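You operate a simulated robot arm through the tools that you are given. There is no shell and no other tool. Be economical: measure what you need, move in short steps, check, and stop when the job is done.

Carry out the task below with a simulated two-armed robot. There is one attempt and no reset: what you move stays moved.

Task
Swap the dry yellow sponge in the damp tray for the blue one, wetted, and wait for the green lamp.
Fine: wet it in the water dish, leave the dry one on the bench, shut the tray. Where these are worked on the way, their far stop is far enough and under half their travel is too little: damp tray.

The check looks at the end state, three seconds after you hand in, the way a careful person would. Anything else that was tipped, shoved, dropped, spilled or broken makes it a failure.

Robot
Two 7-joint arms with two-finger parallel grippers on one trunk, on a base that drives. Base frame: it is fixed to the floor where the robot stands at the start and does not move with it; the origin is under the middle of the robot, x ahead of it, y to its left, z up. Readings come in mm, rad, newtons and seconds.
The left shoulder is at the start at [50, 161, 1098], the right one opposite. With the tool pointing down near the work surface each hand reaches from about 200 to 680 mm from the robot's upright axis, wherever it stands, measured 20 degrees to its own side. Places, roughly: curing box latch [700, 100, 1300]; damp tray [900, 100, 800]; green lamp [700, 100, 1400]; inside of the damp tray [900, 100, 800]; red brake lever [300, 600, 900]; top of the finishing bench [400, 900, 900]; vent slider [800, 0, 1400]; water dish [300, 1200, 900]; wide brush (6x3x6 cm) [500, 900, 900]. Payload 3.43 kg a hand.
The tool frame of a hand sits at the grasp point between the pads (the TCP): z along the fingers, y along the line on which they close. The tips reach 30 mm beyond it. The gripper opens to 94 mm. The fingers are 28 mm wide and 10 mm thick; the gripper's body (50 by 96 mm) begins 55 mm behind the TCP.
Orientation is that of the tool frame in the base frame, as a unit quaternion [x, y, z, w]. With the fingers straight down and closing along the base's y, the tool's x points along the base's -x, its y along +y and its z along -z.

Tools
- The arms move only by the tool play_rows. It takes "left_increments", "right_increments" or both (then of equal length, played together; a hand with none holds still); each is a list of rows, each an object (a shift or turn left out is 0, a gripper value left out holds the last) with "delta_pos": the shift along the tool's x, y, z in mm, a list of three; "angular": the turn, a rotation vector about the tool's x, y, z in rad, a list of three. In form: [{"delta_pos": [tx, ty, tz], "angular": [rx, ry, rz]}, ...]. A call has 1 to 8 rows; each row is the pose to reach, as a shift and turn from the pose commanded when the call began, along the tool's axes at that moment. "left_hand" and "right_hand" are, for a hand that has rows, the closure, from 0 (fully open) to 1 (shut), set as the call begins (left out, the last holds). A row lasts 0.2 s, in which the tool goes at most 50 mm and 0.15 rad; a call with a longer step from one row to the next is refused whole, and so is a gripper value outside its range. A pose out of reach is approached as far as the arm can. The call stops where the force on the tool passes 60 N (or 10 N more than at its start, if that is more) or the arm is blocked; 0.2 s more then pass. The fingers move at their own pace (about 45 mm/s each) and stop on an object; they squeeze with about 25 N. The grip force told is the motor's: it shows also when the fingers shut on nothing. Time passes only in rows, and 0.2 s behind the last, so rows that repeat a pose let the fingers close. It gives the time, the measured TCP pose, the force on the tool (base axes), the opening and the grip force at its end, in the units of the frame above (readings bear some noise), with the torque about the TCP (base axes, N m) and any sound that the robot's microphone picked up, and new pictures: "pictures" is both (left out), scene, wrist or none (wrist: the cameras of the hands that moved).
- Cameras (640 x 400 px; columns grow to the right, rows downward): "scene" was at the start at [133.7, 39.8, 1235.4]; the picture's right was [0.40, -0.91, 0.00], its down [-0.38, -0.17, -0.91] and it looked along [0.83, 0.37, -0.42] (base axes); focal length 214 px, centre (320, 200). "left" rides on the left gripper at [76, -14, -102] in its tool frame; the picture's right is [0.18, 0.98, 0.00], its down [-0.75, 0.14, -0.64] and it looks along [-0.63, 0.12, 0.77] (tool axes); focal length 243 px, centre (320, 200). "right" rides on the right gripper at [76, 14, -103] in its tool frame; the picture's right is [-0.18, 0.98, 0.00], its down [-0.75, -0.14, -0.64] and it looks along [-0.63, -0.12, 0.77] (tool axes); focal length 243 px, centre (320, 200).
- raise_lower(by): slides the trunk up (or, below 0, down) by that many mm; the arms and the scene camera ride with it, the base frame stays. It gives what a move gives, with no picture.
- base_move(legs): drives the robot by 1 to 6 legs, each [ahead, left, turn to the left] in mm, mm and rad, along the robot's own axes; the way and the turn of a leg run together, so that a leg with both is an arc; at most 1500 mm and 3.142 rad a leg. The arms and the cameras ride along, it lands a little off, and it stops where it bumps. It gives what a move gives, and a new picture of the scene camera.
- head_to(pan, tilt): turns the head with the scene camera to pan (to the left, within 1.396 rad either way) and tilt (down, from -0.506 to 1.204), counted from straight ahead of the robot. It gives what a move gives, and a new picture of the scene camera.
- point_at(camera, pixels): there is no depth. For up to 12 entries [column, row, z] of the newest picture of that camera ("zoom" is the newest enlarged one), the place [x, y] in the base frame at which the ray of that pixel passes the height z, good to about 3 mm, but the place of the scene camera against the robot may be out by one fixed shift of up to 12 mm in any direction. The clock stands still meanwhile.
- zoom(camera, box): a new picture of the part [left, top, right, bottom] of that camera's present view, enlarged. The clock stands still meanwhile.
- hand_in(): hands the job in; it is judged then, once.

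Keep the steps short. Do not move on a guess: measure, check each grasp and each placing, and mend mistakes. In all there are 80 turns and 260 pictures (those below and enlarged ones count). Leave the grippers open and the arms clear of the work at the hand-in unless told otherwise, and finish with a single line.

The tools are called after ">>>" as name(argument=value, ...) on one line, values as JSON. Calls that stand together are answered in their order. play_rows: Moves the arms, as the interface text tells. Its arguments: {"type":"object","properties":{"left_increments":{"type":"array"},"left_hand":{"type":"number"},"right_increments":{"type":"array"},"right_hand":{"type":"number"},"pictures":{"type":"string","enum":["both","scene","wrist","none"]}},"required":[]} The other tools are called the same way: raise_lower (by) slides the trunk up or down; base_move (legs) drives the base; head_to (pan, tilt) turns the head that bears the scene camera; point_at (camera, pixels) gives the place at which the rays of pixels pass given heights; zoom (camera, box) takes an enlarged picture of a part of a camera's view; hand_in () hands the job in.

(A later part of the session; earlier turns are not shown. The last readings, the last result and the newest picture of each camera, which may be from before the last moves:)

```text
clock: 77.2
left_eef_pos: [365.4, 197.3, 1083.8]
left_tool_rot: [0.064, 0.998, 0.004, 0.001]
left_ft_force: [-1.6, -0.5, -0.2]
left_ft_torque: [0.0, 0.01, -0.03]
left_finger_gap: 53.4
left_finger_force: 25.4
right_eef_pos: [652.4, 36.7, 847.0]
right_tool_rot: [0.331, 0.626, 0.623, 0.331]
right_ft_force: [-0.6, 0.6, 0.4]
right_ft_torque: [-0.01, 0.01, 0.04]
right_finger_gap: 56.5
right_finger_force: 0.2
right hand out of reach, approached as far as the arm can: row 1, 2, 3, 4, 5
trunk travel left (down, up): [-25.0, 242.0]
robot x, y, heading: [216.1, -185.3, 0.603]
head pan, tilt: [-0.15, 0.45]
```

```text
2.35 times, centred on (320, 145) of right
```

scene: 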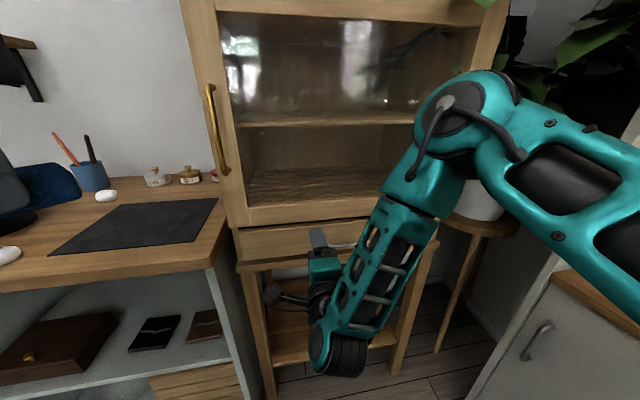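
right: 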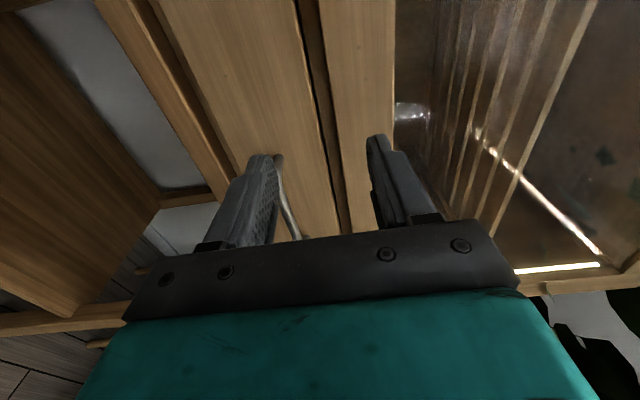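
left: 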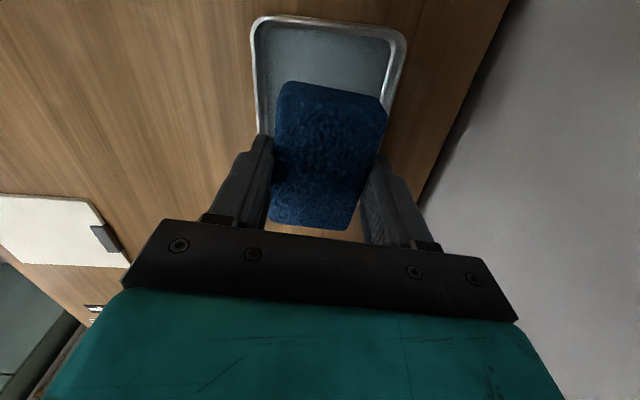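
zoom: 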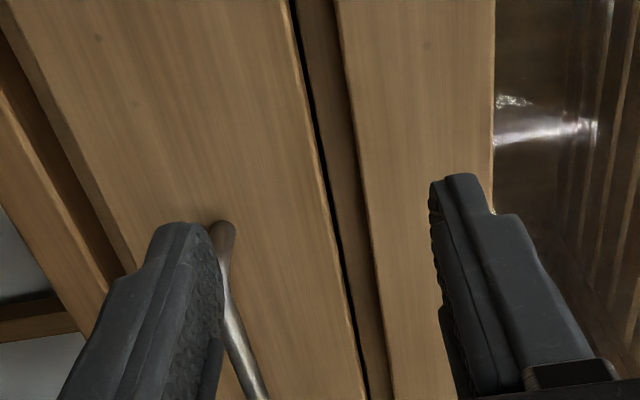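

The arm runs into its limits with this roll (the mirror of what worked on the left). I back off and roll the other way, by π about the tool axis.

>>> play_rows(right_increments=[{"delta_pos": [-8, 0, -20], "angular": [0, 0, -0.15]}, {"delta_pos": [-16, 0, -40], "angular": [0, 0, -0.3]}, {"delta_pos": [-24, 0, -60], "angular": [0, 0, -0.45]}, {"delta_pos": [-32, 0, -60], "angular": [0, 0, -0.6]}, {"delta_pos": [-40, 0, -60], "angular": [0, 0, -0.75]}, {"delta_pos": [-48, 0, -60], "angular": [0, 0, -0.9]}, {"delta_pos": [-56, 0, -60], "angular": [0, 0, -1.05]}, {"delta_pos": [-64, 0, -60], "angular": [0, 0, -1.2]}], pictures="none")

>>> play_rows(right_increments=[{"angular": [0, 0, -0.15]}, {"angular": [0, 0, -0.3]}, {"angular": [0, 0, -0.45]}, {"angular": [0, 0, -0.6]}, {"angular": [0, 0, -0.75]}, {"angular": [0, 0, -0.9]}, {"angular": [0, 0, -1.05]}, {"angular": [0, 0, -1.2]}], pictures="none")

>>> play_rows(right_increments=[{"angular": [0, 0, -0.15]}, {"angular": [0, 0, -0.3]}, {"angular": [0, 0, -0.45]}, {"angular": [0, 0, -0.6]}, {"angular": [0, 0, -0.74]}, {"angular": [0, 0, -0.74]}], pictures="both")

```text
clock: 79.0
left_eef_pos: [365.2, 198.4, 1084.7]
left_tool_rot: [0.065, 0.998, 0.004, 0.0]
left_ft_force: [-0.4, 0.0, -0.7]
left_ft_torque: [0.02, 0.01, 0.02]
left_finger_gap: 53.8
left_finger_force: 25.3
right_eef_pos: [614.2, -31.0, 864.7]
right_tool_rot: [-0.083, 0.703, 0.329, 0.625]
right_ft_force: [-0.9, 0.0, -0.2]
right_ft_torque: [-0.04, -0.02, -0.01]
right_finger_gap: 56.3
right_finger_force: 0.0
right hand out of reach, approached as far as the arm can: row 3, 4, 5, 6, 7, 8
trunk travel left (down, up): [-25.0, 242.0]
robot x, y, heading: [220.3, -184.2, 0.607]
head pan, tilt: [-0.15, 0.45]
```

```text
clock: 80.8
left_eef_pos: [366.2, 199.4, 1083.6]
left_tool_rot: [0.064, 0.998, 0.005, 0.0]
left_ft_force: [-0.1, -0.8, 0.2]
left_ft_torque: [-0.02, -0.02, -0.01]
left_finger_gap: 53.8
left_finger_force: 24.9
right_eef_pos: [613.8, -29.1, 866.0]
right_tool_rot: [-0.465, 0.533, -0.081, 0.702]
right_ft_force: [0.6, -0.8, 0.7]
right_ft_torque: [-0.02, 0.0, -0.01]
right_finger_gap: 56.6
right_finger_force: 0.1
trunk travel left (down, up): [-25.0, 242.0]
robot x, y, heading: [219.2, -182.9, 0.6]
head pan, tilt: [-0.15, 0.45]
```

```text
clock: 82.2
left_eef_pos: [364.8, 197.7, 1084.7]
left_tool_rot: [0.064, 0.998, 0.004, 0.001]
left_ft_force: [-0.4, 0.6, -0.9]
left_ft_torque: [0.02, 0.02, 0.01]
left_finger_gap: 53.7
left_finger_force: 24.6
right_eef_pos: [613.9, -29.6, 865.9]
right_tool_rot: [0.626, -0.329, 0.329, -0.626]
right_ft_force: [-1.0, -0.2, 0.3]
right_ft_torque: [-0.02, 0.04, -0.01]
right_finger_gap: 56.7
right_finger_force: 0.1
trunk travel left (down, up): [-25.0, 242.0]
robot x, y, heading: [219.6, -188.3, 0.599]
head pan, tilt: [-0.15, 0.45]
```

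scene: 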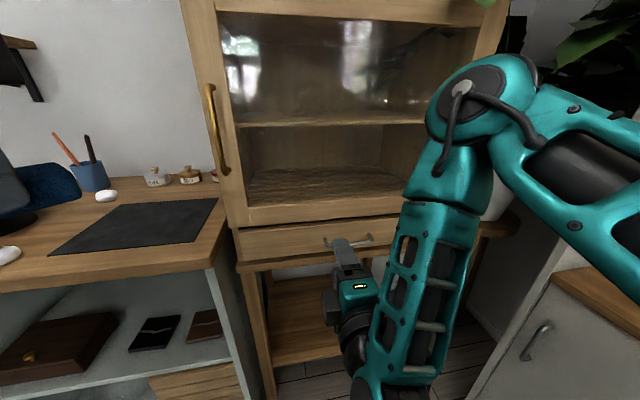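
right: 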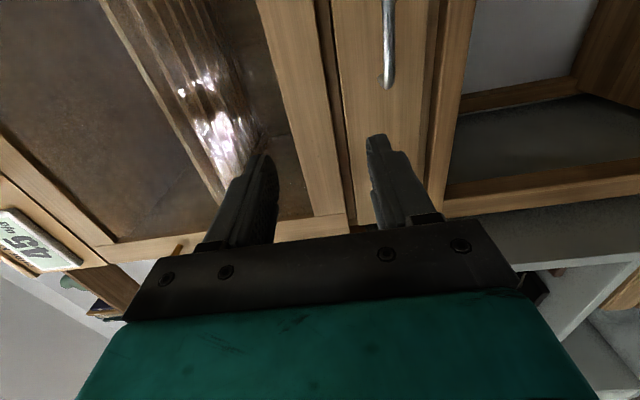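

This roll is reached cleanly. I try moving right 58 and down 71 to the handle's line, still 160 mm before it.

>>> play_rows(right_increments=[{"delta_pos": [20, 24, 0]}, {"delta_pos": [40, 48, 0]}, {"delta_pos": [58, 71, 20]}, {"delta_pos": [58, 71, 50]}, {"delta_pos": [58, 71, 50]}], pictures="both")

```text
clock: 83.5
left_eef_pos: [366.4, 198.0, 1084.1]
left_tool_rot: [0.065, 0.998, 0.005, 0.0]
left_ft_force: [0.9, 0.1, -0.3]
left_ft_torque: [0.0, 0.04, 0.06]
left_finger_gap: 53.6
left_finger_force: 24.6
right_eef_pos: [616.5, -11.8, 848.7]
right_tool_rot: [0.626, -0.331, 0.329, -0.625]
right_ft_force: [0.4, -0.2, 0.0]
right_ft_torque: [0.0, -0.04, 0.0]
right_finger_gap: 56.5
right_finger_force: 0.1
right hand out of reach, approached as far as the arm can: row 1, 2, 3, 4, 5
trunk travel left (down, up): [-25.0, 242.0]
robot x, y, heading: [219.5, -184.8, 0.607]
head pan, tilt: [-0.15, 0.45]
```

scene: 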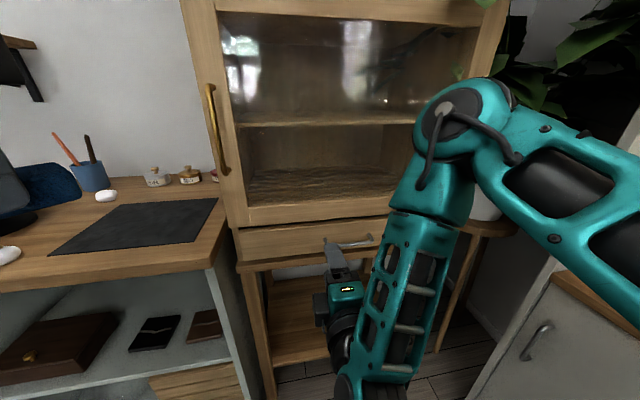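
right: 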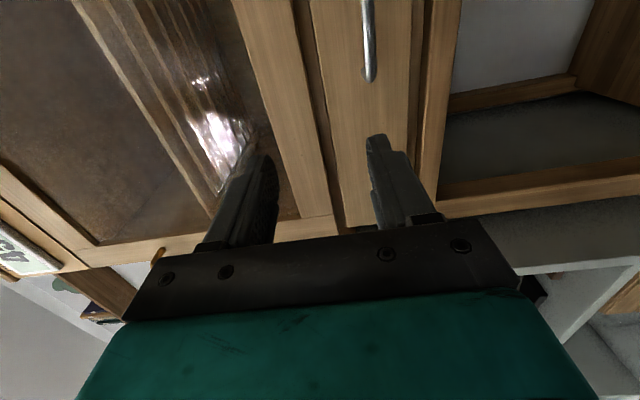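

Horizontal pointing is beyond the wrist's range at this distance. A tool tilted nose-down (about 60° from vertical) can still grip the bar; I pitch it -0.5 rad and move right.

>>> play_rows(right_increments=[{"delta_pos": [0, -10, -10], "angular": [-0.15, 0, 0]}, {"delta_pos": [15, -10, -10], "angular": [-0.3, 0, 0]}, {"delta_pos": [30, -10, -10], "angular": [-0.45, 0, 0]}, {"delta_pos": [50, -10, -10], "angular": [-0.5, 0, 0]}, {"delta_pos": [72, -10, 0], "angular": [-0.5, 0, 0]}, {"delta_pos": [72, 0, 20], "angular": [-0.5, 0, 0]}, {"delta_pos": [72, 0, 20], "angular": [-0.5, 0, 0]}], right_hand=0.65, pictures="both")

```text
clock: 85.0
left_eef_pos: [366.7, 198.9, 1083.3]
left_tool_rot: [0.065, 0.998, 0.003, 0.0]
left_ft_force: [-0.4, 1.3, 0.4]
left_ft_torque: [-0.01, 0.03, 0.0]
left_finger_gap: 53.4
left_finger_force: 25.1
right_eef_pos: [676.6, -61.1, 846.5]
right_tool_rot: [0.762, -0.4, 0.236, -0.452]
right_ft_force: [0.2, -0.4, 0.1]
right_ft_torque: [-0.01, -0.02, -0.03]
right_finger_gap: 32.8
right_finger_force: 0.0
trunk travel left (down, up): [-25.0, 242.0]
robot x, y, heading: [219.8, -183.9, 0.601]
head pan, tilt: [-0.15, 0.45]
```

scene: 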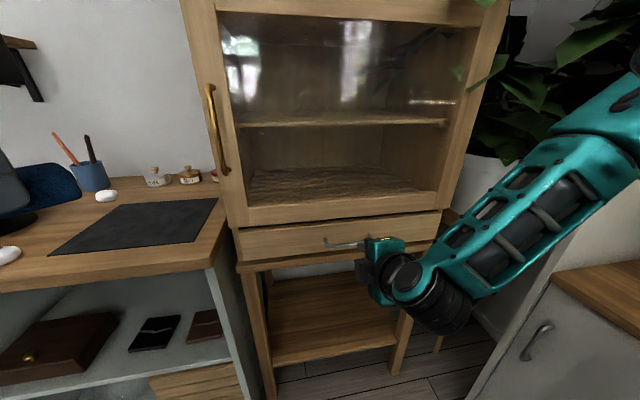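
right: 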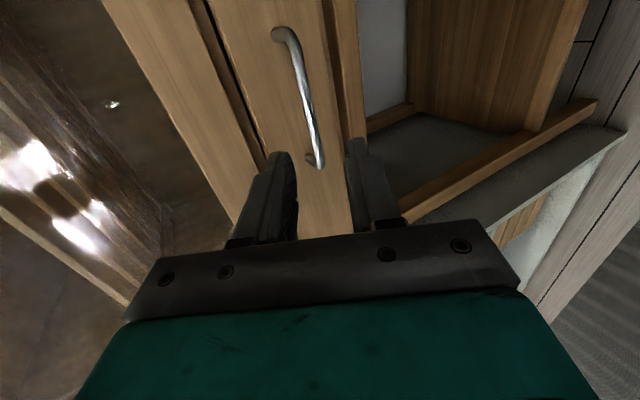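

Reached now, and the bar at (303,98) agrees with the prediction (304,108). I shift -16 along the closing axis and advance 80, then recheck.

>>> play_rows(right_increments=[{"delta_pos": [-8, -16, 20]}, {"delta_pos": [-8, -16, 50]}, {"delta_pos": [-8, -16, 80]}, {"delta_pos": [-8, -16, 80]}], pictures="wrist")

>>> zoom(camera="right", box=[220, 60, 440, 230])

>>> zoom(camera="scene", box=[260, 190, 440, 310])

```text
clock: 86.0
left_eef_pos: [365.5, 197.7, 1084.1]
left_tool_rot: [0.066, 0.998, 0.004, 0.0]
left_ft_force: [0.1, 0.1, -0.2]
left_ft_torque: [0.01, 0.01, -0.03]
left_finger_gap: 53.7
left_finger_force: 25.3
right_eef_pos: [735.1, -8.9, 822.7]
right_tool_rot: [0.761, -0.401, 0.237, -0.452]
right_ft_force: [-0.4, -0.5, 0.3]
right_ft_torque: [0.0, -0.02, -0.01]
right_finger_gap: 32.7
right_finger_force: 0.0
trunk travel left (down, up): [-25.0, 242.0]
robot x, y, heading: [219.3, -184.0, 0.601]
head pan, tilt: [-0.15, 0.45]
```

right: 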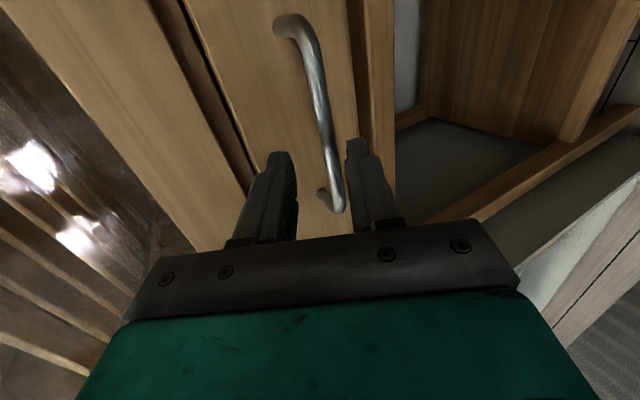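

```text
2.35 times, centred on (330, 145) of right
```

zoom: 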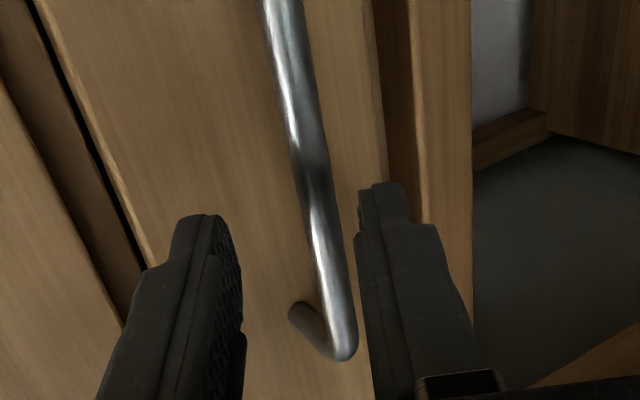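

```text
3.33 times, centred on (350, 250) of scene
```

zoom: 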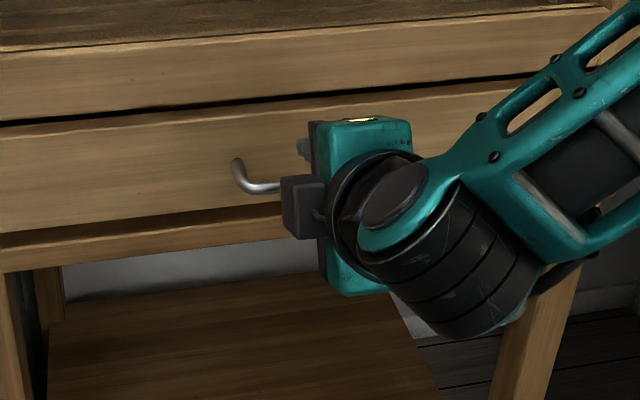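

The bar passes at column ~327 at the finger row; I shift +4 along the closing axis, advance 38 so the fingers straddle the bar, then look.

>>> play_rows(right_increments=[{"delta_pos": [0, 4, 10]}, {"delta_pos": [0, 4, 24]}, {"delta_pos": [0, 4, 37]}, {"delta_pos": [0, 4, 37]}], pictures="wrist")

>>> zoom(camera="right", box=[220, 60, 440, 230])

```text
clock: 87.0
left_eef_pos: [361.5, 193.7, 1086.5]
left_tool_rot: [0.066, 0.998, 0.005, 0.002]
left_ft_force: [-0.8, -0.4, -0.1]
left_ft_torque: [0.01, -0.01, -0.03]
left_finger_gap: 53.8
left_finger_force: 24.9
right_eef_pos: [753.7, 3.2, 804.7]
right_tool_rot: [0.76, -0.399, 0.237, -0.454]
right_ft_force: [-24.6, -25.2, 18.1]
right_ft_torque: [0.84, -0.69, 0.18]
right_finger_gap: 33.0
right_finger_force: 0.0
trunk travel left (down, up): [-25.0, 242.0]
robot x, y, heading: [217.3, -184.0, 0.601]
head pan, tilt: [-0.15, 0.45]
stopped in row 4 (right hand): the force on the tool passed its limit at 65 N (the readings are from after the stop); the commanded pose is now the measured one
```

right: 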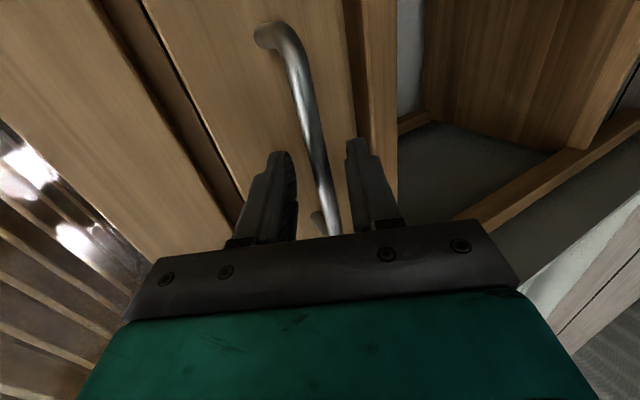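

```text
2.35 times, centred on (330, 145) of right
```

zoom: 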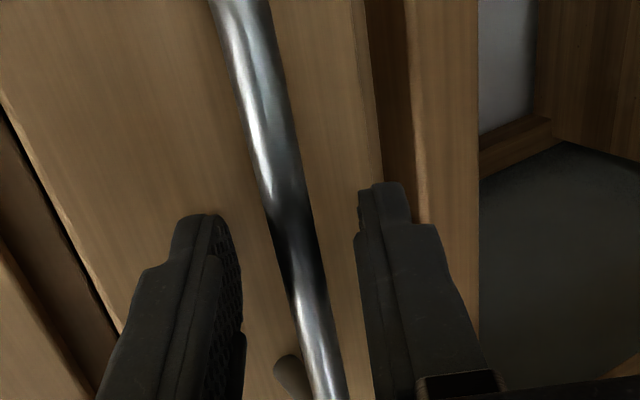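

The front finger touched the drawer face (65 N, now stopped); the bar is between the finger tips. I ease back 5, narrow the fingers to ~22 mm, and then advance a little further.

>>> play_rows(right_increments=[{"delta_pos": [0, -3, -6]}, {"delta_pos": [0, -3, -6]}, {"delta_pos": [0, -3, -6]}], right_hand=0.77, pictures="none")

>>> play_rows(right_increments=[{"delta_pos": [0, 0, 5]}, {"delta_pos": [0, 0, 10]}, {"delta_pos": [0, 0, 14]}], pictures="wrist")

>>> zoom(camera="right", box=[220, 60, 440, 230])

```text
clock: 87.8
left_eef_pos: [366.0, 196.6, 1084.2]
left_tool_rot: [0.066, 0.998, 0.004, 0.0]
left_ft_force: [0.2, 1.3, -0.9]
left_ft_torque: [-0.02, 0.05, -0.01]
left_finger_gap: 53.8
left_finger_force: 25.1
right_eef_pos: [756.0, 2.9, 806.7]
right_tool_rot: [0.762, -0.401, 0.235, -0.451]
right_ft_force: [-0.3, 0.6, -0.2]
right_ft_torque: [0.0, 0.01, 0.0]
right_finger_gap: 21.7
right_finger_force: 0.1
trunk travel left (down, up): [-25.0, 242.0]
robot x, y, heading: [220.5, -185.1, 0.607]
head pan, tilt: [-0.15, 0.45]
```

```text
clock: 88.5
left_eef_pos: [362.7, 192.9, 1085.8]
left_tool_rot: [0.067, 0.998, 0.005, 0.002]
left_ft_force: [-0.2, -0.4, -0.5]
left_ft_torque: [0.02, 0.0, -0.01]
left_finger_gap: 53.6
left_finger_force: 25.0
right_eef_pos: [756.4, 4.4, 804.8]
right_tool_rot: [0.762, -0.4, 0.235, -0.453]
right_ft_force: [-23.7, -25.8, 18.9]
right_ft_torque: [0.75, -0.54, 0.17]
right_finger_gap: 22.6
right_finger_force: 0.2
trunk travel left (down, up): [-25.0, 242.0]
robot x, y, heading: [221.1, -184.9, 0.603]
head pan, tilt: [-0.15, 0.45]
stopped in row 3 (right hand): the force on the tool passed its limit at 65 N (the readings are from after the stop); the commanded pose is now the measured one
```

right: 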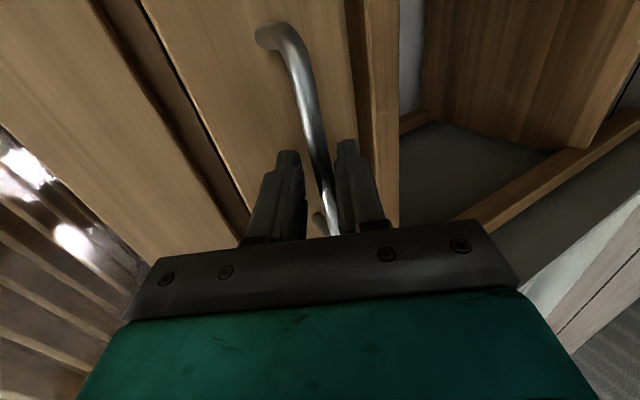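

```text
2.35 times, centred on (330, 145) of right
```

zoom: 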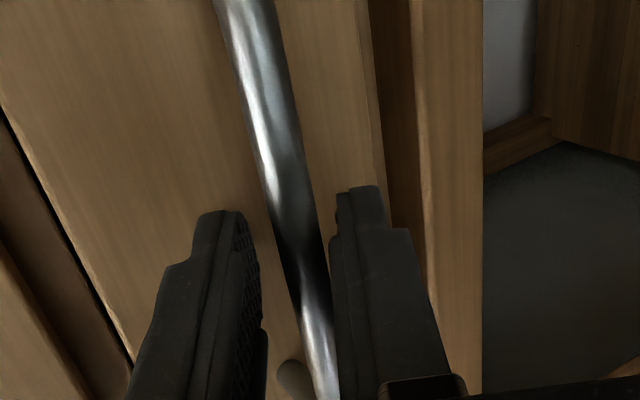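

The bar lies between the fingers. I ease back 3 and close on it.

>>> play_rows(right_increments=[{"delta_pos": [0, 0, -3]}, {"delta_pos": [0, 0, -3]}, {"delta_pos": [0, 0, -3]}, {"delta_pos": [0, 0, -3]}], right_hand=1, pictures="wrist")

>>> zoom(camera="right", box=[220, 60, 440, 230])

```text
clock: 89.5
left_eef_pos: [366.4, 197.3, 1084.6]
left_tool_rot: [0.066, 0.998, 0.005, 0.001]
left_ft_force: [-0.4, 0.3, -0.3]
left_ft_torque: [0.0, -0.03, 0.03]
left_finger_gap: 53.5
left_finger_force: 25.0
right_eef_pos: [756.0, 5.5, 800.4]
right_tool_rot: [0.764, -0.4, 0.235, -0.449]
right_ft_force: [-6.7, -3.7, -2.5]
right_ft_torque: [-0.83, -0.58, 0.33]
right_finger_gap: 14.2
right_finger_force: 45.6
trunk travel left (down, up): [-25.0, 242.0]
robot x, y, heading: [217.5, -187.5, 0.6]
head pan, tilt: [-0.15, 0.45]
```

right: 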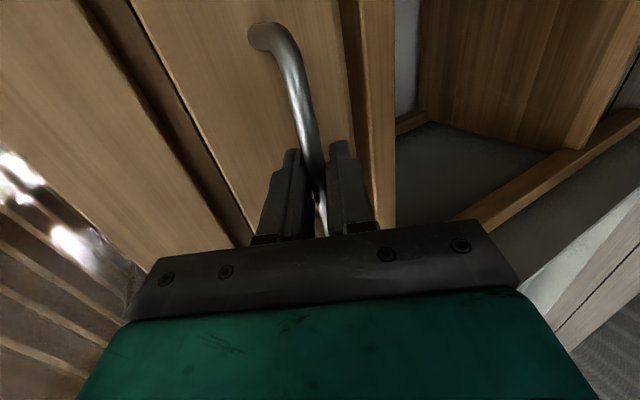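

```text
2.35 times, centred on (330, 145) of right
```

zoom: 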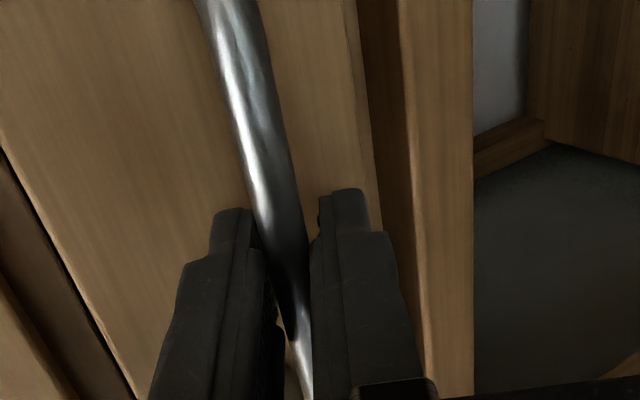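

Held: 14 mm gap at 46 N. I pull 80 mm straight back (away from the box).

>>> play_rows(right_increments=[{"delta_pos": [0, 5, -9]}, {"delta_pos": [0, 10, -18]}, {"delta_pos": [0, 14, -26]}, {"delta_pos": [0, 19, -35]}, {"delta_pos": [0, 24, -44]}, {"delta_pos": [0, 29, -53]}, {"delta_pos": [0, 34, -61]}, {"delta_pos": [0, 38, -70]}], pictures="scene")

```text
clock: 91.3
left_eef_pos: [366.1, 195.5, 1084.6]
left_tool_rot: [0.066, 0.998, 0.004, 0.0]
left_ft_force: [0.2, -0.5, -1.4]
left_ft_torque: [0.02, 0.01, 0.01]
left_finger_gap: 53.8
left_finger_force: 25.1
right_eef_pos: [693.3, -41.0, 801.9]
right_tool_rot: [0.764, -0.401, 0.233, -0.449]
right_ft_force: [3.4, -3.4, -9.5]
right_ft_torque: [-0.91, -0.65, -0.04]
right_finger_gap: 14.0
right_finger_force: 44.9
trunk travel left (down, up): [-25.0, 242.0]
robot x, y, heading: [218.6, -183.8, 0.597]
head pan, tilt: [-0.15, 0.45]
```

scene: 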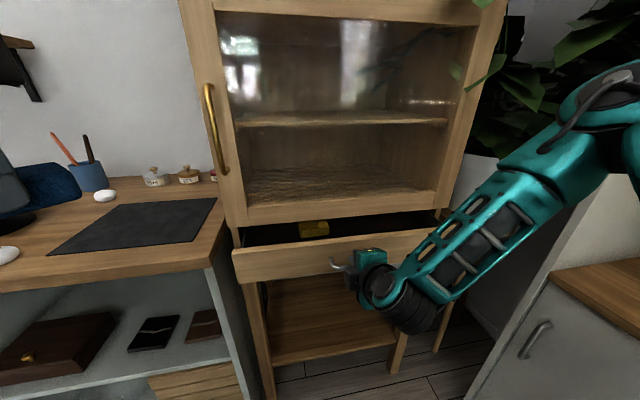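

The drawer came out ~78 mm; the yellow sponge shows at (313,228). I pull on by another 70.

>>> play_rows(right_increments=[{"delta_pos": [0, 5, -9]}, {"delta_pos": [0, 10, -18]}, {"delta_pos": [0, 14, -26]}, {"delta_pos": [0, 19, -35]}, {"delta_pos": [0, 24, -44]}, {"delta_pos": [0, 29, -53]}, {"delta_pos": [0, 34, -61]}, {"delta_pos": [0, 34, -61]}], pictures="scene")

```text
clock: 93.1
left_eef_pos: [366.8, 195.1, 1084.3]
left_tool_rot: [0.067, 0.998, 0.004, 0.001]
left_ft_force: [-0.4, -0.4, 0.4]
left_ft_torque: [0.0, 0.02, -0.04]
left_finger_gap: 53.7
left_finger_force: 25.0
right_eef_pos: [635.5, -80.5, 803.7]
right_tool_rot: [0.761, -0.402, 0.236, -0.451]
right_ft_force: [13.1, -16.5, 2.5]
right_ft_torque: [-0.69, -0.48, 1.07]
right_finger_gap: 9.7
right_finger_force: 43.4
trunk travel left (down, up): [-25.0, 242.0]
robot x, y, heading: [218.4, -188.9, 0.599]
head pan, tilt: [-0.15, 0.45]
```

scene: 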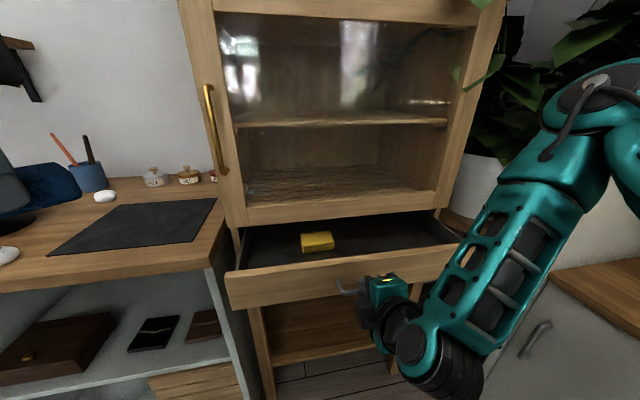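

149 mm out so far. The sponge is still near the box front, so I pull another 60.

>>> play_rows(right_increments=[{"delta_pos": [2, 5, -9]}, {"delta_pos": [4, 10, -18]}, {"delta_pos": [5, 14, -26]}, {"delta_pos": [5, 19, -35]}, {"delta_pos": [5, 24, -44]}, {"delta_pos": [5, 29, -53]}], pictures="both")

```text
clock: 93.9
left_eef_pos: [366.1, 195.8, 1084.4]
left_tool_rot: [0.066, 0.998, 0.003, 0.0]
left_ft_force: [0.3, 0.0, -0.5]
left_ft_torque: [0.0, 0.01, -0.01]
left_finger_gap: 53.5
left_finger_force: 25.0
right_eef_pos: [629.4, -81.9, 803.8]
right_tool_rot: [0.752, -0.401, 0.247, -0.462]
right_ft_force: [5.6, -4.0, 14.1]
right_ft_torque: [-0.77, -0.76, 0.9]
right_finger_gap: 10.3
right_finger_force: 44.2
right hand out of reach, approached as far as the arm can: row 1, 2, 3, 4
trunk travel left (down, up): [-25.0, 242.0]
robot x, y, heading: [220.6, -184.7, 0.599]
head pan, tilt: [-0.15, 0.45]
stopped in row 4 (right hand): the force on the tool passed its limit at 65 N (the readings are from after the stop); the commanded pose is now the measured one
```

scene: 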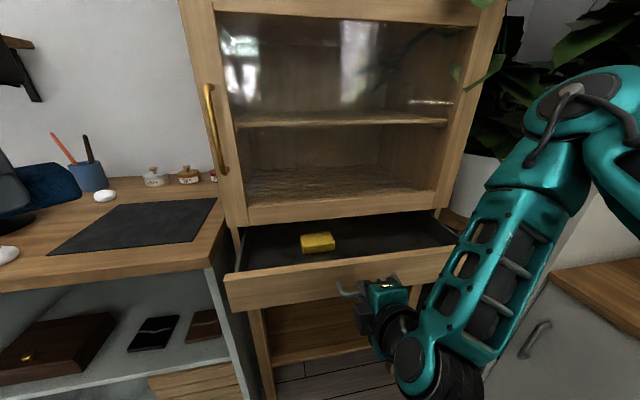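
right: 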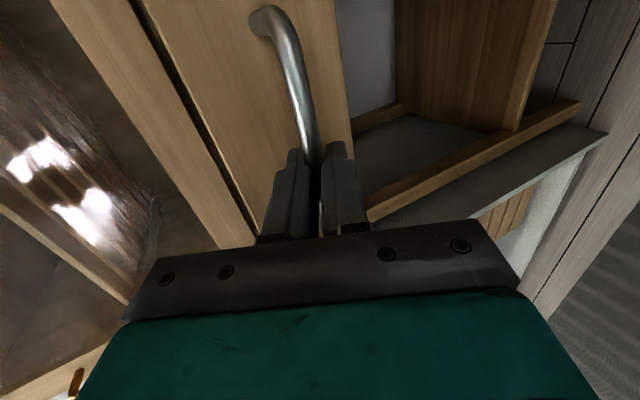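

I measure whether the sponge is clear of the box front for a grasp from above.

>>> point_at(camera="scene", pixels=[[302, 253, 790], [335, 250, 790], [302, 235, 815], [333, 232, 815], [318, 272, 830], [318, 206, 880], [310, 225, 840], [318, 266, 830]])

>>> zoom(camera="scene", box=[210, 180, 470, 320])

```text
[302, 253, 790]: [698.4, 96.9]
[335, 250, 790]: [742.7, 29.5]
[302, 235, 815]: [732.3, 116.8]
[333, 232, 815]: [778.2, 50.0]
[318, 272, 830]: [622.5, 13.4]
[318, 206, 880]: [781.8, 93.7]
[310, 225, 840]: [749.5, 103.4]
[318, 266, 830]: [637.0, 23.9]
```

```text
2.46 times, centred on (340, 250) of scene
```

zoom: 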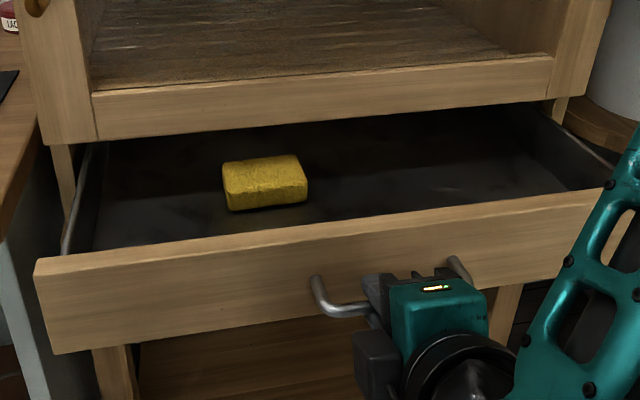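

The sponge is only just outside the box front (n≈630–668 vs ≈675). I try to draw the tray out further by backing the base 40 mm with the handle held.

>>> base_move(legs=[[-40, 0, 0]])

```text
clock: 94.8
left_eef_pos: [332.6, 172.6, 1086.2]
left_tool_rot: [0.066, 0.998, 0.005, 0.0]
left_ft_force: [0.2, 0.0, -0.8]
left_ft_torque: [0.03, 0.0, 0.01]
left_finger_gap: 53.6
left_finger_force: 25.2
right_eef_pos: [597.0, -104.7, 803.7]
right_tool_rot: [0.751, -0.402, 0.247, -0.462]
right_ft_force: [10.7, -16.0, 25.2]
right_ft_torque: [-0.39, -0.47, 1.23]
right_finger_gap: 10.1
right_finger_force: 43.8
trunk travel left (down, up): [-25.0, 242.0]
robot x, y, heading: [185.1, -208.4, 0.598]
head pan, tilt: [-0.15, 0.45]
```

scene: 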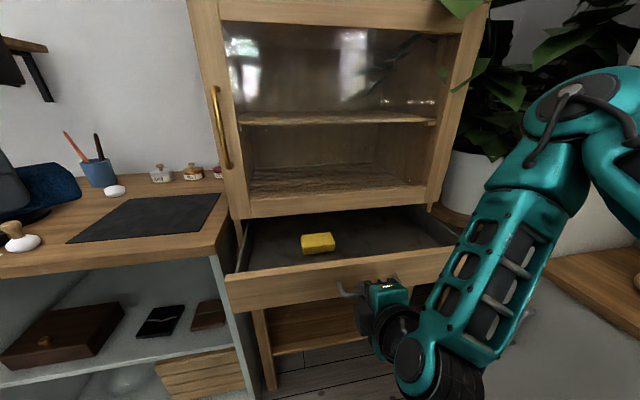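

The tray followed (now ~195 mm out). That's enough. I open the right fingers and withdraw along the tool axis.

>>> play_rows(right_increments=[{}, {}, {}], right_hand=0.6, pictures="none")

>>> play_rows(right_increments=[{"delta_pos": [0, 0, -12]}, {"delta_pos": [0, 0, -24]}, {"delta_pos": [0, 0, -36]}, {"delta_pos": [0, -20, -50]}, {"delta_pos": [0, -45, -60]}, {"delta_pos": [0, -70, -70]}, {"delta_pos": [0, -70, -70]}], pictures="both")

```text
clock: 95.6
left_eef_pos: [333.4, 173.5, 1083.9]
left_tool_rot: [0.066, 0.998, 0.005, 0.0]
left_ft_force: [0.0, 0.3, 0.6]
left_ft_torque: [0.0, -0.02, -0.01]
left_finger_gap: 53.5
left_finger_force: 25.2
right_eef_pos: [597.4, -103.2, 802.7]
right_tool_rot: [0.752, -0.402, 0.247, -0.46]
right_ft_force: [-0.5, -1.3, -0.8]
right_ft_torque: [-0.03, 0.04, -0.01]
right_finger_gap: 36.8
right_finger_force: 0.0
trunk travel left (down, up): [-25.0, 242.0]
robot x, y, heading: [185.6, -208.4, 0.598]
head pan, tilt: [-0.15, 0.45]
```

```text
clock: 97.2
left_eef_pos: [333.2, 174.4, 1084.7]
left_tool_rot: [0.066, 0.998, 0.004, 0.0]
left_ft_force: [-0.4, -0.3, -0.2]
left_ft_torque: [0.03, 0.0, 0.03]
left_finger_gap: 53.7
left_finger_force: 25.2
right_eef_pos: [595.8, -72.2, 896.5]
right_tool_rot: [0.751, -0.402, 0.247, -0.461]
right_ft_force: [0.7, 0.0, -0.4]
right_ft_torque: [-0.01, 0.03, 0.03]
right_finger_gap: 37.5
right_finger_force: 0.0
right hand out of reach, approached as far as the arm can: row 1, 2, 3, 4, 5, 6, 7
trunk travel left (down, up): [-25.0, 242.0]
robot x, y, heading: [187.9, -208.3, 0.595]
head pan, tilt: [-0.15, 0.45]
```

scene: 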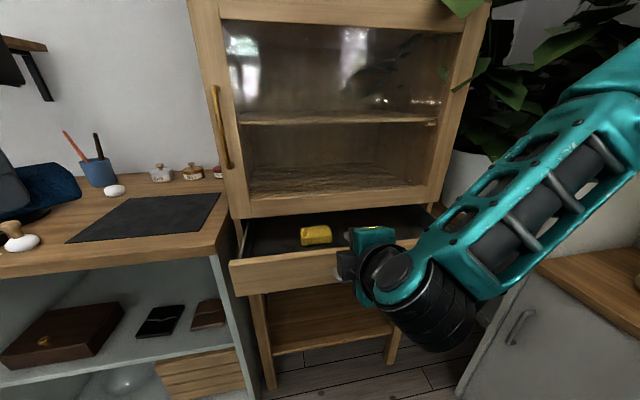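
right: 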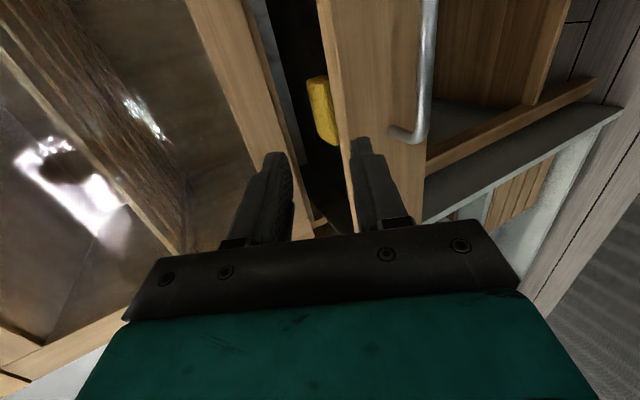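

While withdrawing, the hand could not retreat and pushed the tray partly back in. I will pull it again by its front panel's top edge: first raise the right hand and turn it to point straight down.

>>> play_rows(right_increments=[{"delta_pos": [0, -35, -19], "angular": [0, 0, 0]}, {"delta_pos": [0, -50, -28], "angular": [-0.15, 0, 0]}, {"delta_pos": [0, -50, -28], "angular": [-0.3, 0, 0]}, {"delta_pos": [0, -50, -28], "angular": [-0.45, 0, 0]}, {"delta_pos": [0, -50, -28], "angular": [-0.6, 0, 0]}, {"delta_pos": [0, -50, -28], "angular": [-0.75, 0, 0]}, {"delta_pos": [0, -50, -28], "angular": [-0.9, 0, 0]}, {"delta_pos": [0, -50, -28], "angular": [-1.05, 0, 0]}], right_hand=0.4, pictures="both")

>>> zoom(camera="scene", box=[210, 180, 470, 320])

```text
clock: 99.0
left_eef_pos: [334.4, 175.5, 1083.0]
left_tool_rot: [0.066, 0.998, 0.002, 0.0]
left_ft_force: [-0.1, 0.3, -1.2]
left_ft_torque: [-0.06, 0.05, 0.03]
left_finger_gap: 53.6
left_finger_force: 25.4
right_eef_pos: [504.7, -93.6, 931.6]
right_tool_rot: [0.876, -0.476, 0.049, -0.064]
right_ft_force: [-0.1, 0.2, 3.3]
right_ft_torque: [-0.06, 0.06, -0.01]
right_finger_gap: 56.3
right_finger_force: 0.0
right hand out of reach, approached as far as the arm can: row 4, 5, 6, 7, 8
trunk travel left (down, up): [-25.0, 242.0]
robot x, y, heading: [187.0, -211.7, 0.604]
head pan, tilt: [-0.15, 0.45]
```

scene: 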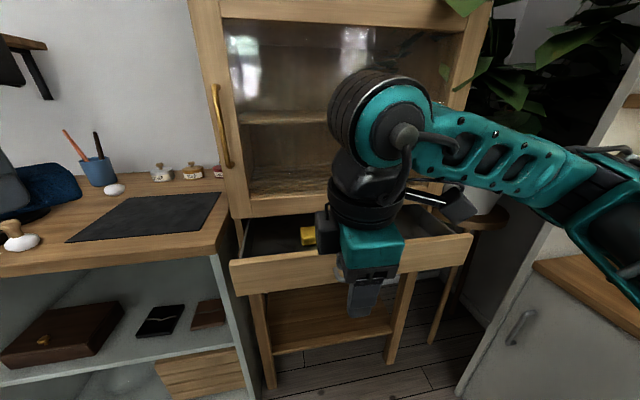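
right: 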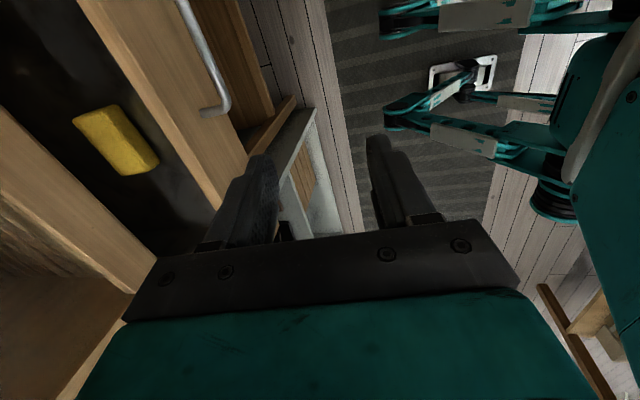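

```text
2.46 times, centred on (340, 250) of scene
```

zoom: 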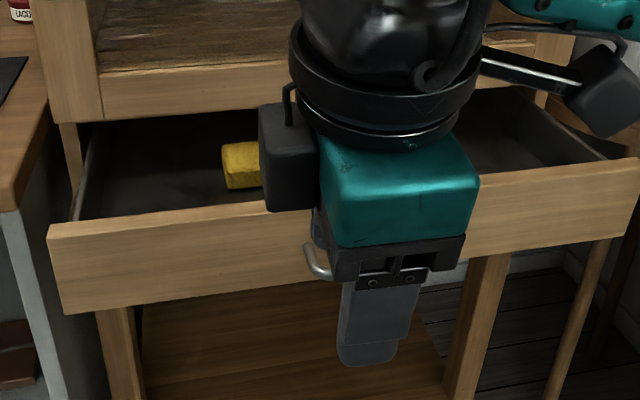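

The tray is still well out. I measure the sponge and the drawer front in both views.

>>> point_at(camera="right", pixels=[[73, 122, 810], [112, 104, 810], [158, 164, 810], [123, 176, 810], [160, 120, 835], [215, 205, 835], [190, 120, 835], [200, 50, 795], [222, 113, 795], [60, 240, 850], [160, 120, 815], [190, 120, 815]])

>>> point_at(camera="scene", pixels=[[301, 244, 790], [302, 229, 810], [240, 265, 835], [440, 240, 835], [260, 262, 835], [260, 262, 815], [301, 220, 840], [301, 220, 860]])

```text
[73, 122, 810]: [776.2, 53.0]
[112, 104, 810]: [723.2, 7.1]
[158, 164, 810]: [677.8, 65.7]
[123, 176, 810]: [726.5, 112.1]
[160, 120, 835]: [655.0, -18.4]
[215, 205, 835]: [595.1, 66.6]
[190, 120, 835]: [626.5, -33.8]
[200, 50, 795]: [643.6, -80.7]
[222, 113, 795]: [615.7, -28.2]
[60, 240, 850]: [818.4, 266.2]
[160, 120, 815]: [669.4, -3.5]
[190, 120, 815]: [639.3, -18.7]
```

```text
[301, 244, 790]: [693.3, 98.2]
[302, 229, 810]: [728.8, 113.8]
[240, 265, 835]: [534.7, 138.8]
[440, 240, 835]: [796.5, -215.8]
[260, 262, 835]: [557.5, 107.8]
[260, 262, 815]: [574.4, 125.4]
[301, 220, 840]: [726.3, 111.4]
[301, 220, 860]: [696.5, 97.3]
```

The panel's top edge lies at n≈515, z≈835. I bring the right hand over it (n 515), levelling the tool.

>>> play_rows(right_increments=[{"delta_pos": [2, -37, 6], "angular": [-0.04, -0.006, 0]}, {"delta_pos": [3, -74, 12], "angular": [-0.08, -0.012, 0]}, {"delta_pos": [5, -111, 18], "angular": [-0.12, -0.02, 0]}, {"delta_pos": [6, -149, 24], "angular": [-0.16, -0.025, 0]}, {"delta_pos": [6, -149, 24], "angular": [-0.16, -0.025, 0]}], pictures="both")

>>> zoom(camera="scene", box=[210, 180, 470, 320])

```text
clock: 100.2
left_eef_pos: [334.4, 173.7, 1083.3]
left_tool_rot: [0.066, 0.998, 0.005, 0.0]
left_ft_force: [0.4, 0.4, -1.0]
left_ft_torque: [-0.01, 0.01, 0.03]
left_finger_gap: 53.6
left_finger_force: 25.2
right_eef_pos: [505.9, -87.9, 936.5]
right_tool_rot: [0.869, -0.495, -0.001, -0.009]
right_ft_force: [0.1, 0.2, -0.3]
right_ft_torque: [-0.02, 0.0, 0.01]
right_finger_gap: 56.3
right_finger_force: 0.1
right hand out of reach, approached as far as the arm can: row 1, 2, 3, 4, 5
trunk travel left (down, up): [-25.0, 242.0]
robot x, y, heading: [184.7, -207.9, 0.604]
head pan, tilt: [-0.15, 0.45]
```

scene: 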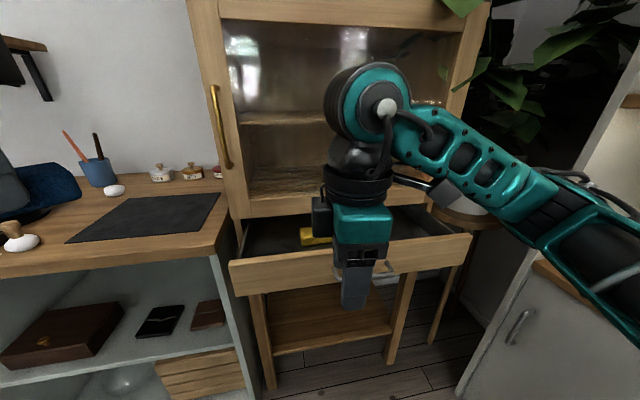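
right: 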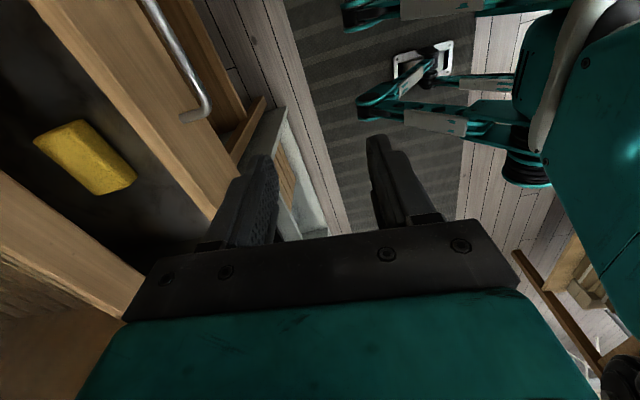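

```text
2.46 times, centred on (340, 250) of scene
```

zoom: 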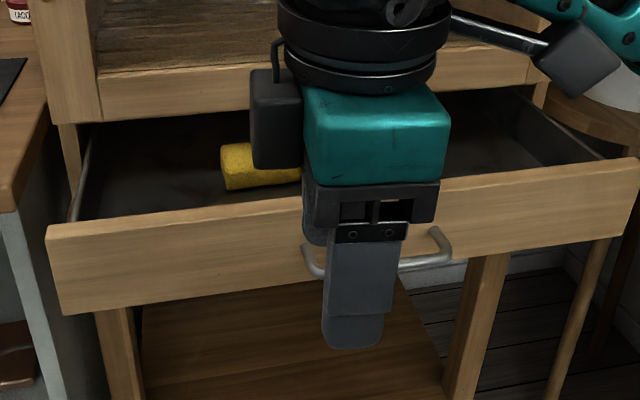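

The position lagged (the arm is near a joint limit in this yaw). I back the command off and turn the hand +90° to its natural orientation (closing left-right).

>>> play_rows(right_increments=[{"delta_pos": [0, 40, -10], "angular": [0, 0, 0.15]}, {"delta_pos": [0, 80, -20], "angular": [0, 0, 0.3]}, {"delta_pos": [0, 120, -20], "angular": [0, 0, 0.45]}, {"delta_pos": [0, 150, -20], "angular": [0, 0, 0.6]}, {"delta_pos": [0, 150, -20], "angular": [0, 0, 0.75]}, {"delta_pos": [0, 150, -20], "angular": [0, 0, 0.9]}, {"delta_pos": [0, 150, -20], "angular": [0, 0, 1.05]}, {"delta_pos": [0, 150, -20], "angular": [0, 0, 1.2]}], pictures="none")

>>> play_rows(right_increments=[{"angular": [0, 0, 0.15]}, {"angular": [0, 0, 0.3]}, {"angular": [0, 0, 0.35]}, {"angular": [0, 0, 0.35]}], right_hand=0, pictures="both")

```text
clock: 101.8
left_eef_pos: [333.1, 173.0, 1084.9]
left_tool_rot: [0.067, 0.998, 0.003, 0.0]
left_ft_force: [0.4, -0.3, -1.5]
left_ft_torque: [-0.01, 0.0, 0.0]
left_finger_gap: 53.8
left_finger_force: 24.6
right_eef_pos: [383.2, -170.6, 960.4]
right_tool_rot: [-0.529, 0.849, 0.006, 0.0]
right_ft_force: [-0.2, 0.0, 0.6]
right_ft_torque: [-0.11, 0.08, -0.01]
right_finger_gap: 56.4
right_finger_force: 0.0
trunk travel left (down, up): [-25.0, 242.0]
robot x, y, heading: [183.8, -206.4, 0.596]
head pan, tilt: [-0.15, 0.45]
stopped in row 8 (right hand): the force on the tool passed its limit at 77 N (the readings are from after the stop); the commanded pose is now the measured one
```

```text
clock: 102.3
left_eef_pos: [333.9, 174.0, 1084.2]
left_tool_rot: [0.065, 0.998, 0.003, 0.0]
left_ft_force: [-0.2, 0.5, 0.3]
left_ft_torque: [-0.04, -0.01, -0.01]
left_finger_gap: 53.7
left_finger_force: 24.8
right_eef_pos: [385.8, -170.7, 962.4]
right_tool_rot: [-0.451, 0.893, 0.002, 0.0]
right_ft_force: [0.6, 1.0, 0.4]
right_ft_torque: [-0.06, 0.12, 0.04]
right_finger_gap: 94.0
right_finger_force: 0.0
trunk travel left (down, up): [-25.0, 242.0]
robot x, y, heading: [186.1, -212.6, 0.598]
head pan, tilt: [-0.15, 0.45]
stopped in row 2 (right hand): the force on the tool passed its limit at 75 N (the readings are from after the stop); the commanded pose is now the measured one
```

scene: 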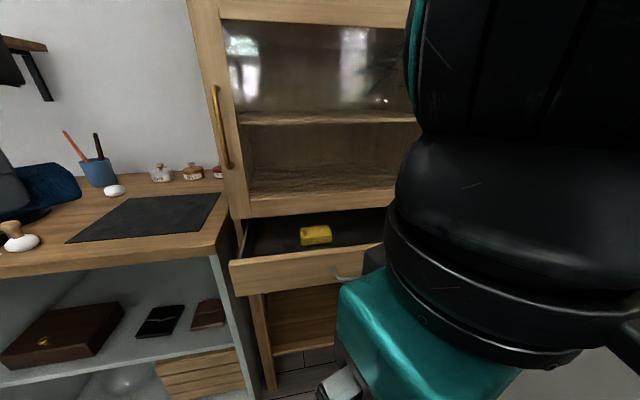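
right: 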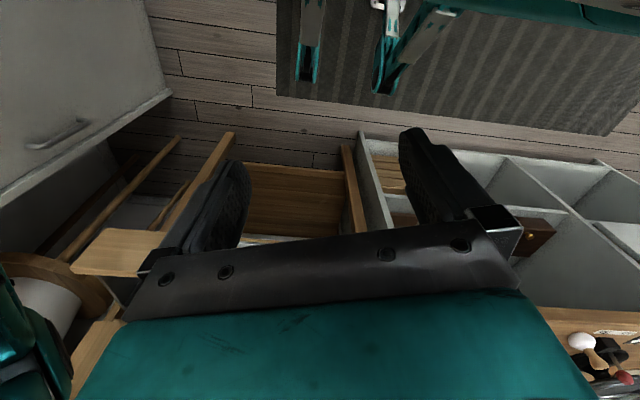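

The hand had come too near the body. I bring it forward 150 mm and then finish the turn.

>>> play_rows(right_increments=[{"delta_pos": [-36, -12, 0]}, {"delta_pos": [-71, -25, 0]}, {"delta_pos": [-107, -37, 0], "angular": [0, 0, 0.1]}, {"delta_pos": [-142, -49, 0], "angular": [0, 0, 0.2]}, {"delta_pos": [-142, -49, 0], "angular": [0, 0, 0.33]}, {"delta_pos": [-142, -49, 0], "angular": [0, 0, 0.33]}], pictures="both")

```text
clock: 103.7
left_eef_pos: [334.2, 173.4, 1084.6]
left_tool_rot: [0.067, 0.998, 0.004, 0.0]
left_ft_force: [0.2, -0.1, -0.9]
left_ft_torque: [-0.01, 0.01, 0.0]
left_finger_gap: 53.5
left_finger_force: 24.4
right_eef_pos: [509.6, -84.5, 963.2]
right_tool_rot: [-0.298, 0.955, 0.003, -0.001]
right_ft_force: [-0.1, -0.3, -0.6]
right_ft_torque: [-0.02, -0.04, 0.04]
right_finger_gap: 93.9
right_finger_force: 0.0
trunk travel left (down, up): [-25.0, 242.0]
robot x, y, heading: [184.1, -203.9, 0.598]
head pan, tilt: [-0.15, 0.45]
```

scene: 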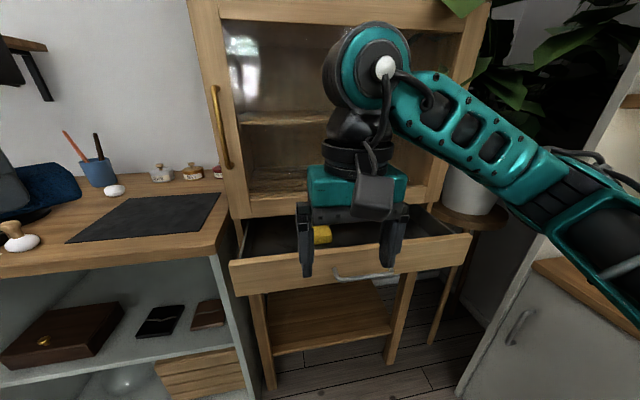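
right: 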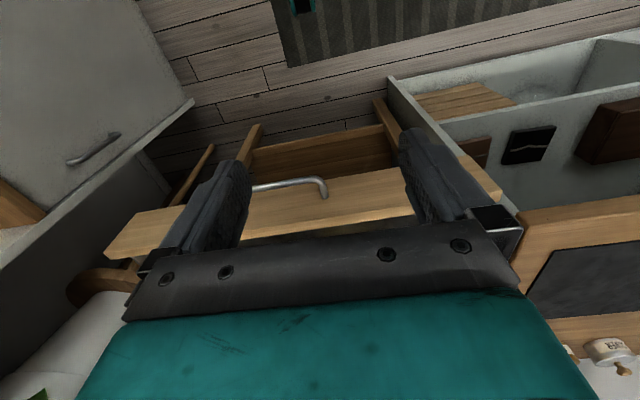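

Good, natural pose again. To draw the tray further I put the closed fingers inside it, behind the front panel and right of the sponge, at n 575, t -450.

>>> play_rows(right_increments=[{"delta_pos": [-42, -18, 0]}, {"delta_pos": [-84, -36, 0]}, {"delta_pos": [-126, -55, 0]}, {"delta_pos": [-168, -73, 0]}, {"delta_pos": [-204, -91, 0]}, {"delta_pos": [-204, -91, 0]}], right_hand=1, pictures="both")

>>> zoom(camera="scene", box=[210, 150, 470, 310])

```text
clock: 105.1
left_eef_pos: [334.6, 173.6, 1084.6]
left_tool_rot: [0.066, 0.998, 0.004, 0.0]
left_ft_force: [-0.7, 0.0, -0.4]
left_ft_torque: [0.01, 0.03, 0.03]
left_finger_gap: 53.6
left_finger_force: 25.1
right_eef_pos: [729.2, -42.9, 964.0]
right_tool_rot: [-0.298, 0.954, 0.003, -0.001]
right_ft_force: [-0.5, 0.3, 0.6]
right_ft_torque: [0.02, 0.02, 0.02]
right_finger_gap: 0.1
right_finger_force: 25.3
trunk travel left (down, up): [-25.0, 242.0]
robot x, y, heading: [187.3, -208.5, 0.598]
head pan, tilt: [-0.15, 0.45]
```

scene: 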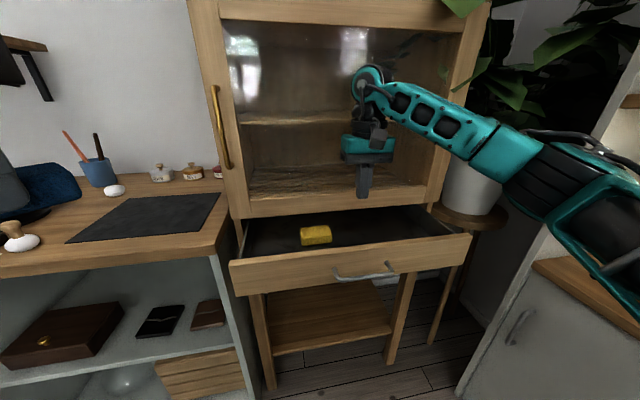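
right: 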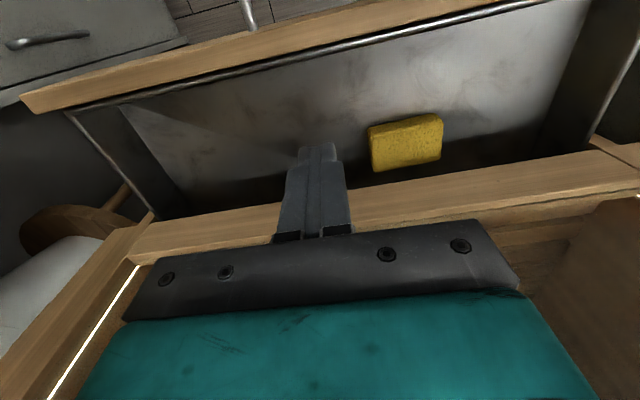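

```text
2.46 times, centred on (340, 230) of scene
```

zoom: 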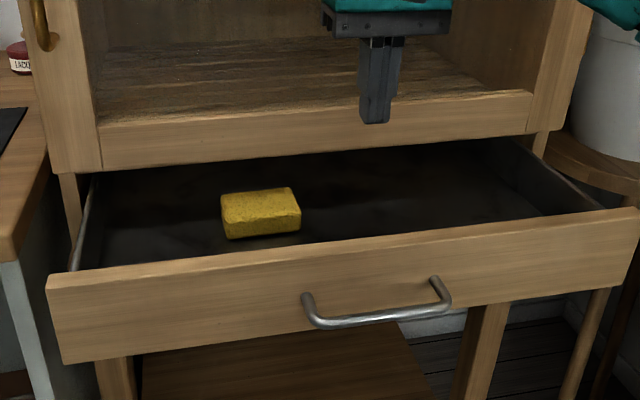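

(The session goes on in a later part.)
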